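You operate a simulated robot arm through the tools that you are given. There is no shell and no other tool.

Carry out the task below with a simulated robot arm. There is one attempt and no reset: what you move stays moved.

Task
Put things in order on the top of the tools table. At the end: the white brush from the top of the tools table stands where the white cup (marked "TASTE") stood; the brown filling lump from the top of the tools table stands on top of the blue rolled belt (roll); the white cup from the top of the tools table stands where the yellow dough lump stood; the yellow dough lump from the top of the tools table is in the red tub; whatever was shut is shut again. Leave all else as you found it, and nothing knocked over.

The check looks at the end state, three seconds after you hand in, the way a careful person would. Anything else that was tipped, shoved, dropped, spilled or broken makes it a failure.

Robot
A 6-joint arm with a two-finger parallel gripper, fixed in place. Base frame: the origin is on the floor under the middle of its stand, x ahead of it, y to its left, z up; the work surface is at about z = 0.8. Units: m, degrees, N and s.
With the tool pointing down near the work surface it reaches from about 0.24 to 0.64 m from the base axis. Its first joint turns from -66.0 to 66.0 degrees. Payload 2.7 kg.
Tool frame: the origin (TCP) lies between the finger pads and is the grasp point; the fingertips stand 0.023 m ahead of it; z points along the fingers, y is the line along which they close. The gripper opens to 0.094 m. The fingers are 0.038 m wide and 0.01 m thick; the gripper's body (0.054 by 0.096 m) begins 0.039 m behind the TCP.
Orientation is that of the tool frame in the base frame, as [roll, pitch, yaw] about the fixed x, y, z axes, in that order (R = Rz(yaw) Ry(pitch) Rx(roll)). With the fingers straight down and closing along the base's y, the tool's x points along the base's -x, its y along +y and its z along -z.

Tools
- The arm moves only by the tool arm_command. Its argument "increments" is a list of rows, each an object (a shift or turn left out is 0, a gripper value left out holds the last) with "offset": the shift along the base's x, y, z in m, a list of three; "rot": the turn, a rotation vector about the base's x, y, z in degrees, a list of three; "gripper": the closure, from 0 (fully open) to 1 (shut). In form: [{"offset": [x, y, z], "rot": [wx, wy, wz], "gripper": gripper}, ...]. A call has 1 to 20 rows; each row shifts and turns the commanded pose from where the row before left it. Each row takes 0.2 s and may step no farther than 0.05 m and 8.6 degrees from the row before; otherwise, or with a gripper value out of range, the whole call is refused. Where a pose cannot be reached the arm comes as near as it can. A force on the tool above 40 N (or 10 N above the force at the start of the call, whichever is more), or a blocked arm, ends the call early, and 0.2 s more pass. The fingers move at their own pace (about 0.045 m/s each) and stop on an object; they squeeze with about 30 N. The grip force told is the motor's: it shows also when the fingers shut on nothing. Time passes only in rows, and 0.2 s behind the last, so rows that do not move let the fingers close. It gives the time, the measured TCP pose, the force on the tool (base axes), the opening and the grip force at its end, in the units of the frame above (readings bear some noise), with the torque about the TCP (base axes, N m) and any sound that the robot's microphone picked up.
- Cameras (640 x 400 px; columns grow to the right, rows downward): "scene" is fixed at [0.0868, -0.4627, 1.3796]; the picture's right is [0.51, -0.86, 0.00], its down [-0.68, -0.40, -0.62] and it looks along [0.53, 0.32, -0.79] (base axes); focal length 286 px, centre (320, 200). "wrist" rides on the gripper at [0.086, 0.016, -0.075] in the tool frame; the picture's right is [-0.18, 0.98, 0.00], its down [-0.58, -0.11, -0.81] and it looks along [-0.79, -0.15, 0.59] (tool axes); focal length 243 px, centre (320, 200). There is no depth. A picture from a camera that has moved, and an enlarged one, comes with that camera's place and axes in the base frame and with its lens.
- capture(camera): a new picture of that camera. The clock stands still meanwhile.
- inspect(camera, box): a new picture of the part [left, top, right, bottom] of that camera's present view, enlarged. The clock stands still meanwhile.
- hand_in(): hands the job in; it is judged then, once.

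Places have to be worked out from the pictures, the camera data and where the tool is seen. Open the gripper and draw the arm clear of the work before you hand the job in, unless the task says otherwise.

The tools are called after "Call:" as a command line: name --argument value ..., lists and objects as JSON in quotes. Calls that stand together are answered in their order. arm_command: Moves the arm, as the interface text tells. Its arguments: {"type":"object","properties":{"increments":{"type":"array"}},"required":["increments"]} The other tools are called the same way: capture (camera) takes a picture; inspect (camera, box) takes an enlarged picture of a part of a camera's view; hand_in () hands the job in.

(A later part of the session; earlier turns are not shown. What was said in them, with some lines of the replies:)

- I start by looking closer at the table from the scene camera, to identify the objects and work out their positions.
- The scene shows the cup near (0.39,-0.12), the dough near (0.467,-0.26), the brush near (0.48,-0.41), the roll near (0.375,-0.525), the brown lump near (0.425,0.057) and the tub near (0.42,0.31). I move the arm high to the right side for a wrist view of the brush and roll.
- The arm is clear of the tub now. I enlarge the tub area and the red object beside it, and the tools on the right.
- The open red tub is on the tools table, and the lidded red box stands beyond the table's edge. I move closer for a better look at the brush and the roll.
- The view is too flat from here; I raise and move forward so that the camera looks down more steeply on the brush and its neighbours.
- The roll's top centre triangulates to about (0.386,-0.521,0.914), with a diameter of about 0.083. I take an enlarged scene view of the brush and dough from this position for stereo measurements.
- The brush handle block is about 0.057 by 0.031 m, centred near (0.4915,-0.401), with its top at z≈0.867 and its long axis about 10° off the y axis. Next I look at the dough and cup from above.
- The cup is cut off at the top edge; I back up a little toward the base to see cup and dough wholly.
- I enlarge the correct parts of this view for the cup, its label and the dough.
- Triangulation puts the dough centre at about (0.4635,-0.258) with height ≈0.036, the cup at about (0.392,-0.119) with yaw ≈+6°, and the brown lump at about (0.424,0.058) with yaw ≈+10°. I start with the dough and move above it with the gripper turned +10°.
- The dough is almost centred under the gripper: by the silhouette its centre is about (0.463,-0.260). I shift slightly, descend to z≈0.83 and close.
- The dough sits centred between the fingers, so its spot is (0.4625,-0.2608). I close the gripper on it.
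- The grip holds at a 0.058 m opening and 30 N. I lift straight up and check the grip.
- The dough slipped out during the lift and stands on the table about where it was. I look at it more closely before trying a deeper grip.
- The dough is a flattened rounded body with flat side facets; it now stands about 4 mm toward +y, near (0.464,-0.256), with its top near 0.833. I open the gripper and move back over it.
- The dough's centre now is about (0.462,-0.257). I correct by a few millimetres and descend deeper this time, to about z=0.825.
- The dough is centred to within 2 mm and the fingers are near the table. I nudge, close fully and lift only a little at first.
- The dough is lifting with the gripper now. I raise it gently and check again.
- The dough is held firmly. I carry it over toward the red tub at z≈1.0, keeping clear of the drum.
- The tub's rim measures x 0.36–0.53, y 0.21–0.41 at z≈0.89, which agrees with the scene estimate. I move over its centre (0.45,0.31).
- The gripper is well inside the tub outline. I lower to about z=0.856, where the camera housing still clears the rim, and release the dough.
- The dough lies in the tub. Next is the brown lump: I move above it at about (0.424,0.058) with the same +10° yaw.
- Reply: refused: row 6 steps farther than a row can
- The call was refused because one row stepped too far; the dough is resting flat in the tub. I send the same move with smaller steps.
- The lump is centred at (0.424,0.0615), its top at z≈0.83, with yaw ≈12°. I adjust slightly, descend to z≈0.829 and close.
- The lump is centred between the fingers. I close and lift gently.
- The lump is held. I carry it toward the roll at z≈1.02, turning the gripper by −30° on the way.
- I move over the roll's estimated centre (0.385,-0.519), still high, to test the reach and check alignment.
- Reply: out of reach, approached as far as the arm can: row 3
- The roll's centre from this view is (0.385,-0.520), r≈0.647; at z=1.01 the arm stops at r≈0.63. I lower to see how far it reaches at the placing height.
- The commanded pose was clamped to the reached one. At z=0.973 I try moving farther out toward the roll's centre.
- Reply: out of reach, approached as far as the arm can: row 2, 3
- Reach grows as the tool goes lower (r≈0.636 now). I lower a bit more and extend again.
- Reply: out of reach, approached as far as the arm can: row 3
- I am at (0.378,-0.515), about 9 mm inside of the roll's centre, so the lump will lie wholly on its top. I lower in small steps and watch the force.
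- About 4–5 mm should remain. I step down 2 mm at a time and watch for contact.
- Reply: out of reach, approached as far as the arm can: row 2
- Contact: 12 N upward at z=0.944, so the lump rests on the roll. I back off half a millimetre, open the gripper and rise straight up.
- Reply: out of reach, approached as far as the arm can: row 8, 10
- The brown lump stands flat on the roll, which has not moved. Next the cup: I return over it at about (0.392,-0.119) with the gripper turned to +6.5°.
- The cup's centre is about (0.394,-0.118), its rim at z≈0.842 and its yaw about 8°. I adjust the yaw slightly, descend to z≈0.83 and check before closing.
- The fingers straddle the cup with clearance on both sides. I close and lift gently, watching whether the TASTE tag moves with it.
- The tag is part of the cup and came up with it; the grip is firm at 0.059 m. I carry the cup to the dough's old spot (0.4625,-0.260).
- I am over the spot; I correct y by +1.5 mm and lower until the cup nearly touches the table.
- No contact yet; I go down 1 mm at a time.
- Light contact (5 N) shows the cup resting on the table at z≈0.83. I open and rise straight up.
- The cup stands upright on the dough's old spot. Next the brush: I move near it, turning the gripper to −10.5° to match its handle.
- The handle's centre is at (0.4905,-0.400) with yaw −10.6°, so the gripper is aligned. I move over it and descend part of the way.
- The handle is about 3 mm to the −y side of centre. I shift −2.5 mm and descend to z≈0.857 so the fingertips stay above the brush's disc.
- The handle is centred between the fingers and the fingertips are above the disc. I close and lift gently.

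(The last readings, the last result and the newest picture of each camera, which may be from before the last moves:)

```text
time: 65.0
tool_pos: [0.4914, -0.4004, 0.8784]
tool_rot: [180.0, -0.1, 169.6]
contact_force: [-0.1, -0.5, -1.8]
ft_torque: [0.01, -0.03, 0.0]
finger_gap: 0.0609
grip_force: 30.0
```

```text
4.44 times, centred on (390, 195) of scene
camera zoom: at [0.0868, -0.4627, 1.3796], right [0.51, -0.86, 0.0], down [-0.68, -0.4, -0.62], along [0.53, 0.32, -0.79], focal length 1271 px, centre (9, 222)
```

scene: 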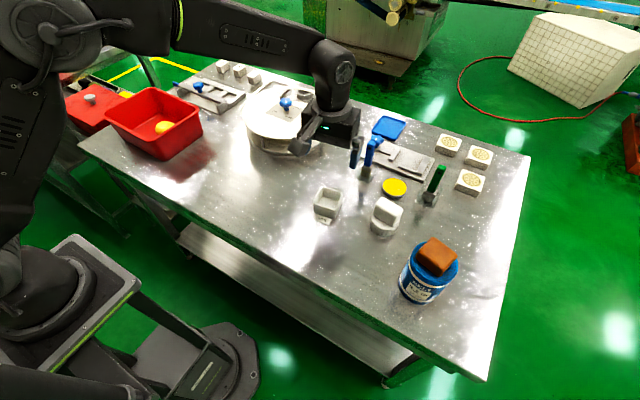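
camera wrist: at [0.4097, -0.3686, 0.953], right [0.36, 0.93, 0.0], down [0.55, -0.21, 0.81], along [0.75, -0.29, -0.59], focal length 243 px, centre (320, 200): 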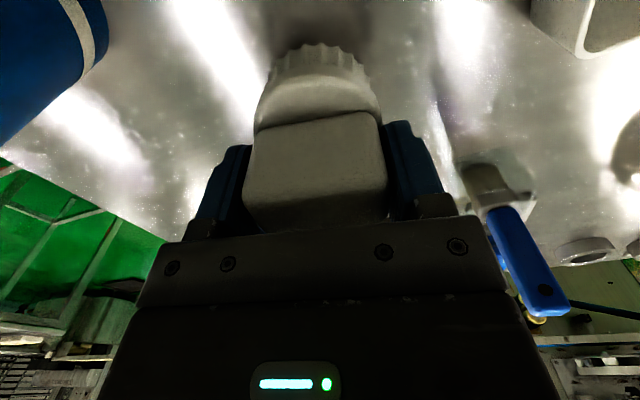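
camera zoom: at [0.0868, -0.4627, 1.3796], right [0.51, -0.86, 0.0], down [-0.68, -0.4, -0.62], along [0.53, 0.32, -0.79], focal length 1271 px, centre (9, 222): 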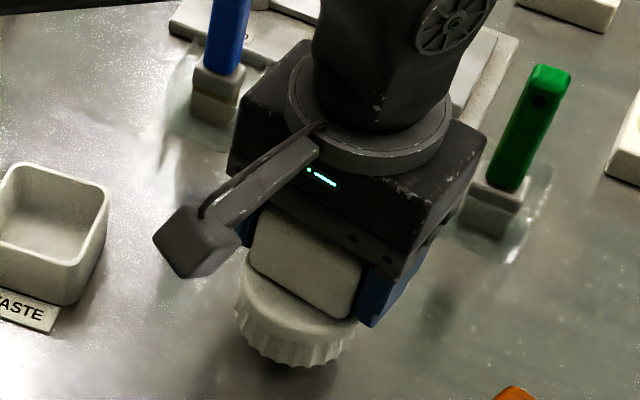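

The brush is held securely. I carry it at z≈0.955, passing inside of the cup, to the cup's old spot at (0.394,-0.117).

Call:
arm_command --increments '[{"offset": [-0.005, 0.002, 0.02]}, {"offset": [-0.01, 0.005, 0.028]}, {"offset": [-0.015, 0.008, 0.028]}, {"offset": [-0.018, 0.025, 0]}, {"offset": [-0.018, 0.031, 0]}, {"offset": [-0.018, 0.031, 0]}, {"offset": [-0.0135, 0.035, 0]}, {"offset": [0, 0.04, 0]}, {"offset": [0, 0.04, 0]}, {"offset": [0, 0.035, 0]}, {"offset": [0, 0.022, 0]}, {"offset": [0, 0.009, 0]}, {"offset": [0, 0, 0]}]'

Call:
capture --camera "wrist"

Call:
capture --camera "scene"

```text
time: 67.8
tool_pos: [0.3923, -0.1193, 0.9524]
tool_rot: [-179.9, 0.0, 169.4]
contact_force: [1.6, 0.4, -1.6]
ft_torque: [-0.01, -0.01, 0.02]
finger_gap: 0.0608
grip_force: 29.9
```

```text
taken
camera wrist: at [0.3113, -0.087, 1.0268], right [0.36, 0.93, 0.0], down [0.55, -0.21, 0.81], along [0.75, -0.29, -0.59], focal length 243 px, centre (320, 200)
```

wrist: 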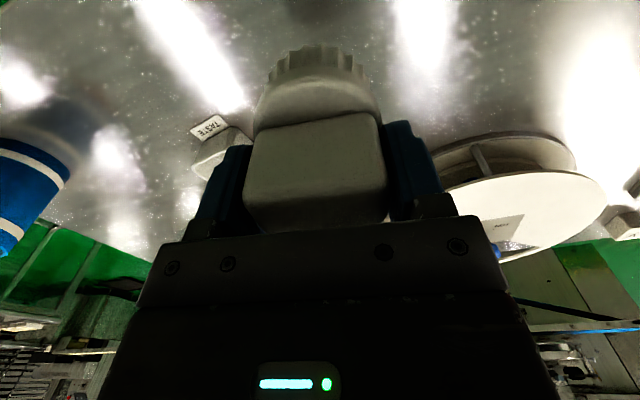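

```text
taken
```

scene: 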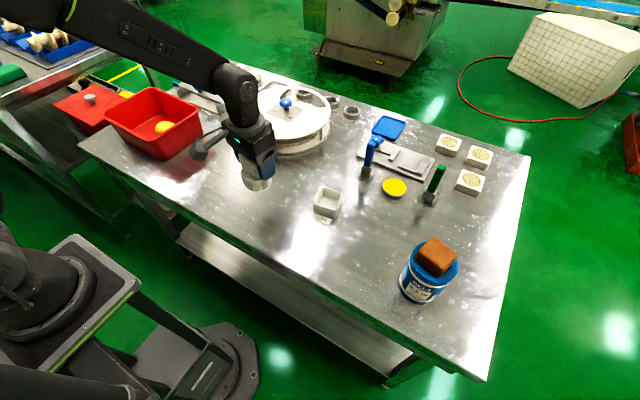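

I am over the spot; I correct by about 2 mm and lower, slowing down near the table.

Call:
arm_command --increments '[{"offset": [0.0015, 0.0015, -0.02]}, {"offset": [0, 0, -0.03]}, {"offset": [0, 0, -0.025]}, {"offset": [0, 0, -0.013]}, {"offset": [0, 0, 0]}]'

```text
time: 69.0
tool_pos: [0.394, -0.116, 0.8631]
tool_rot: [-179.9, 0.0, 169.5]
contact_force: [0.9, 0.4, -1.7]
ft_torque: [-0.03, -0.02, 0.0]
finger_gap: 0.061
grip_force: 30.3
```

Call:
arm_command --increments '[{"offset": [0, -0.0005, -0.002]}, {"offset": [0, 0, -0.0015]}, {"offset": [0, 0, -0.001]}, {"offset": [0, 0, 0]}]'

Call:
inspect --camera "scene" --box '[210, 140, 330, 230]'

```text
time: 70.0
tool_pos: [0.3934, -0.1165, 0.8599]
tool_rot: [180.0, 0.0, 169.5]
contact_force: [-0.4, -0.1, -1.0]
ft_torque: [0.02, -0.03, -0.01]
finger_gap: 0.0614
grip_force: 30.5
```

```text
4.44 times, centred on (270, 185) of scene
camera zoom: at [0.0868, -0.4627, 1.3796], right [0.51, -0.86, 0.0], down [-0.68, -0.4, -0.62], along [0.53, 0.32, -0.79], focal length 1271 px, centre (542, 267)
```

zoom: 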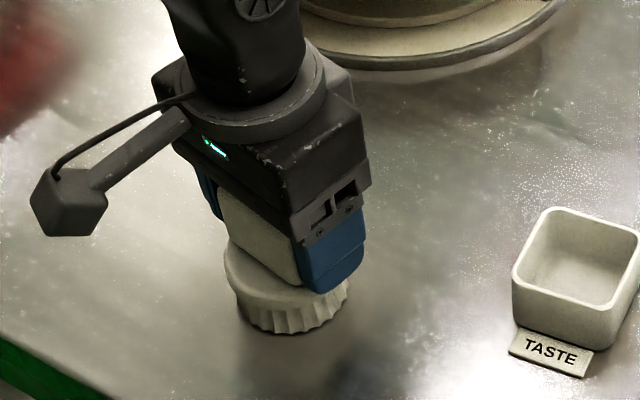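

Nearly there, no contact force yet; I go down 1 mm at a time.

Call:
arm_command --increments '[{"offset": [0, 0, -0.001]}, {"offset": [0, 0, -0.001]}, {"offset": [0, 0, 0]}]'

```text
time: 70.8
tool_pos: [0.3943, -0.1167, 0.8583]
tool_rot: [-180.0, -0.1, 169.5]
contact_force: [0.2, 0.6, -1.6]
ft_torque: [0.0, -0.04, -0.03]
finger_gap: 0.061
grip_force: 29.9
```

Call:
arm_command --increments '[{"offset": [0, 0, -0.001]}, {"offset": [0, 0, 0]}]'

```text
time: 71.4
tool_pos: [0.3937, -0.1173, 0.8578]
tool_rot: [179.9, 0.0, 169.5]
contact_force: [0.2, 1.5, 1.1]
ft_torque: [0.05, -0.04, -0.02]
finger_gap: 0.061
grip_force: 30.3
```

The force rose from −1.6 to +1.1 N, so the brush is just resting on the table. I open and rise straight up.

Call:
arm_command --increments '[{"gripper": 0}, {"gripper": 0}, {"gripper": 0}, {"gripper": 0}, {"gripper": 0}, {"offset": [0, 0, 0.015]}, {"offset": [0, 0, 0.03]}, {"offset": [0, 0, 0.04]}, {"offset": [0, 0, 0.04]}, {"offset": [0, 0, 0.04]}, {"offset": [-0.03, 0, 0.03]}, {"offset": [-0.04, 0, 0.02]}, {"offset": [0, 0, 0]}]'

Call:
capture --camera "wrist"

Call:
capture --camera "scene"

```text
time: 74.2
tool_pos: [0.321, -0.1175, 1.0746]
tool_rot: [-179.9, 0.0, 169.6]
contact_force: [-0.8, -0.1, 0.0]
ft_torque: [0.01, 0.0, 0.02]
finger_gap: 0.0936
grip_force: 0.1
```

```text
taken
camera wrist: at [0.2397, -0.0843, 1.1492], right [0.36, 0.93, 0.0], down [0.55, -0.21, 0.81], along [0.75, -0.29, -0.59], focal length 243 px, centre (320, 200)
```

wrist: 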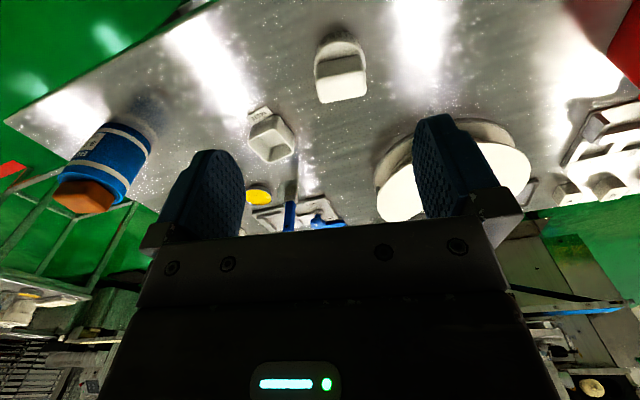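

```text
taken
```

scene: 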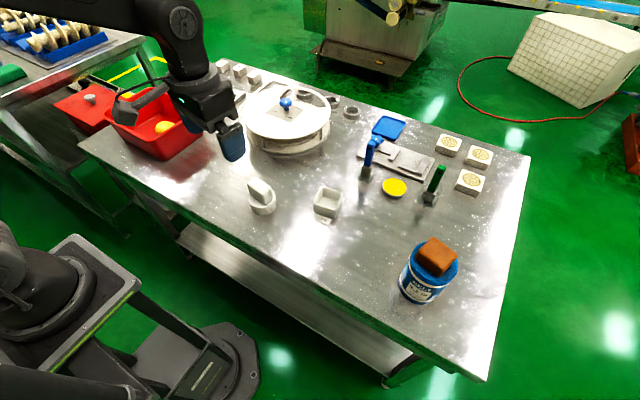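

All four items are placed and the gripper is open. I make a final close inspection of each place before handing in.

Call:
inspect --camera "scene" --box '[220, 150, 460, 310]'

Call:
inspect --camera "scene" --box '[50, 50, 250, 180]'

Call:
inspect --camera "wrist" --box '[40, 20, 400, 240]'

Call:
inspect --camera "scene" --box '[240, 60, 520, 210]'

```text
2.50 times, centred on (340, 230) of scene
camera zoom: at [0.0868, -0.4627, 1.3796], right [0.51, -0.86, 0.0], down [-0.68, -0.4, -0.62], along [0.53, 0.32, -0.79], focal length 715 px, centre (270, 125)
```

zoom: 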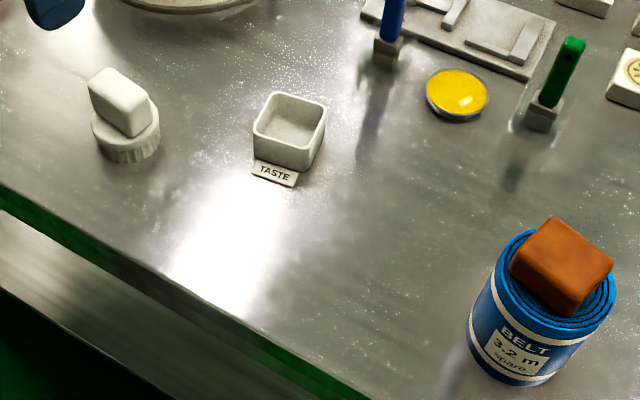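

```text
3.08 times, centred on (150, 115) of scene
camera zoom: at [0.0868, -0.4627, 1.3796], right [0.51, -0.86, 0.0], down [-0.68, -0.4, -0.62], along [0.53, 0.32, -0.79], focal length 880 px, centre (843, 462)
```

zoom: 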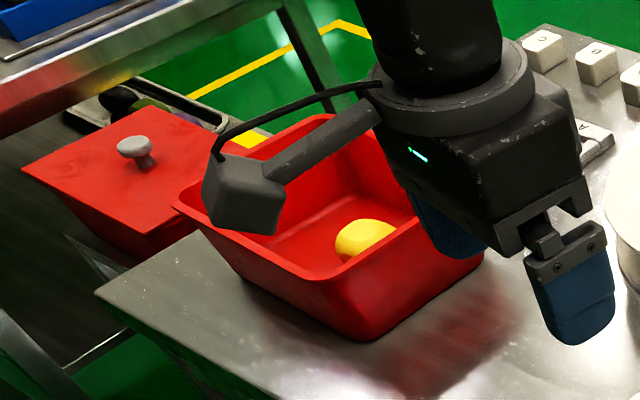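

```text
1.78 times, centred on (220, 130) of wrist
camera zoom: at [0.2397, -0.0843, 1.1492], right [0.36, 0.93, 0.0], down [0.55, -0.21, 0.81], along [0.75, -0.29, -0.59], focal length 431 px, centre (498, 324)
```

zoom: 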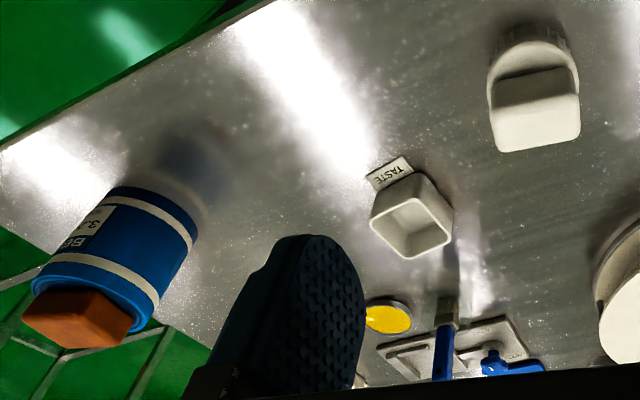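

```text
2.29 times, centred on (380, 135) of scene
camera zoom: at [0.0868, -0.4627, 1.3796], right [0.51, -0.86, 0.0], down [-0.68, -0.4, -0.62], along [0.53, 0.32, -0.79], focal length 654 px, centre (183, 349)
```

zoom: 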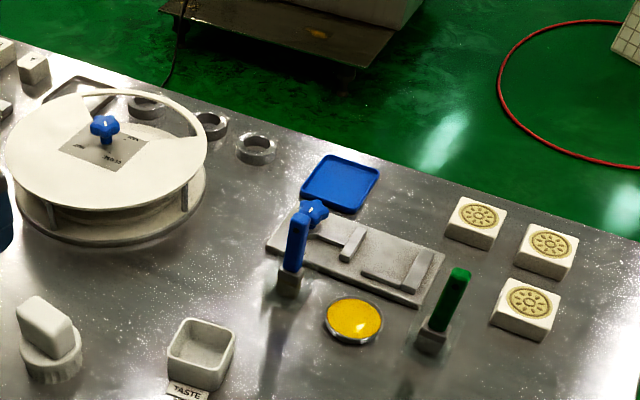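

The final views show the brush on the cup's old spot and the cup with its tag on the dough's old spot. The brown lump lies flat on the unmoved roll and the dough is in the tub; everything else is as it was, and the arm is clear with its gripper open. I hand in.

Call:
hand_in

```text
The job is handed in.
```

The job is handed in, and in the final pictures everything is where you asked:

- **Yellow dough lump:** it is in the open red tub on the tools table. My first lift lost its grip and the dough dropped back onto the table, a few millimetres off its spot. The second lift held. I released it about 2.5 cm above the tub floor.
- **White cup ("TASTE"):** it stands upright where the dough originally stood. The tag is part of the cup and moved with it.
- **White brush:** it stands upright where the cup stood.
- **Brown lump:** it sits flat on top of the blue roll. It is about 7 mm off the roll's centre, because that was the limit of the arm's reach. The roll did not move.

I opened nothing, so there was nothing to shut again. The lidded red box beyond the table's edge was not touched, and nothing was knocked over. The arm is clear of the work with its gripper open.
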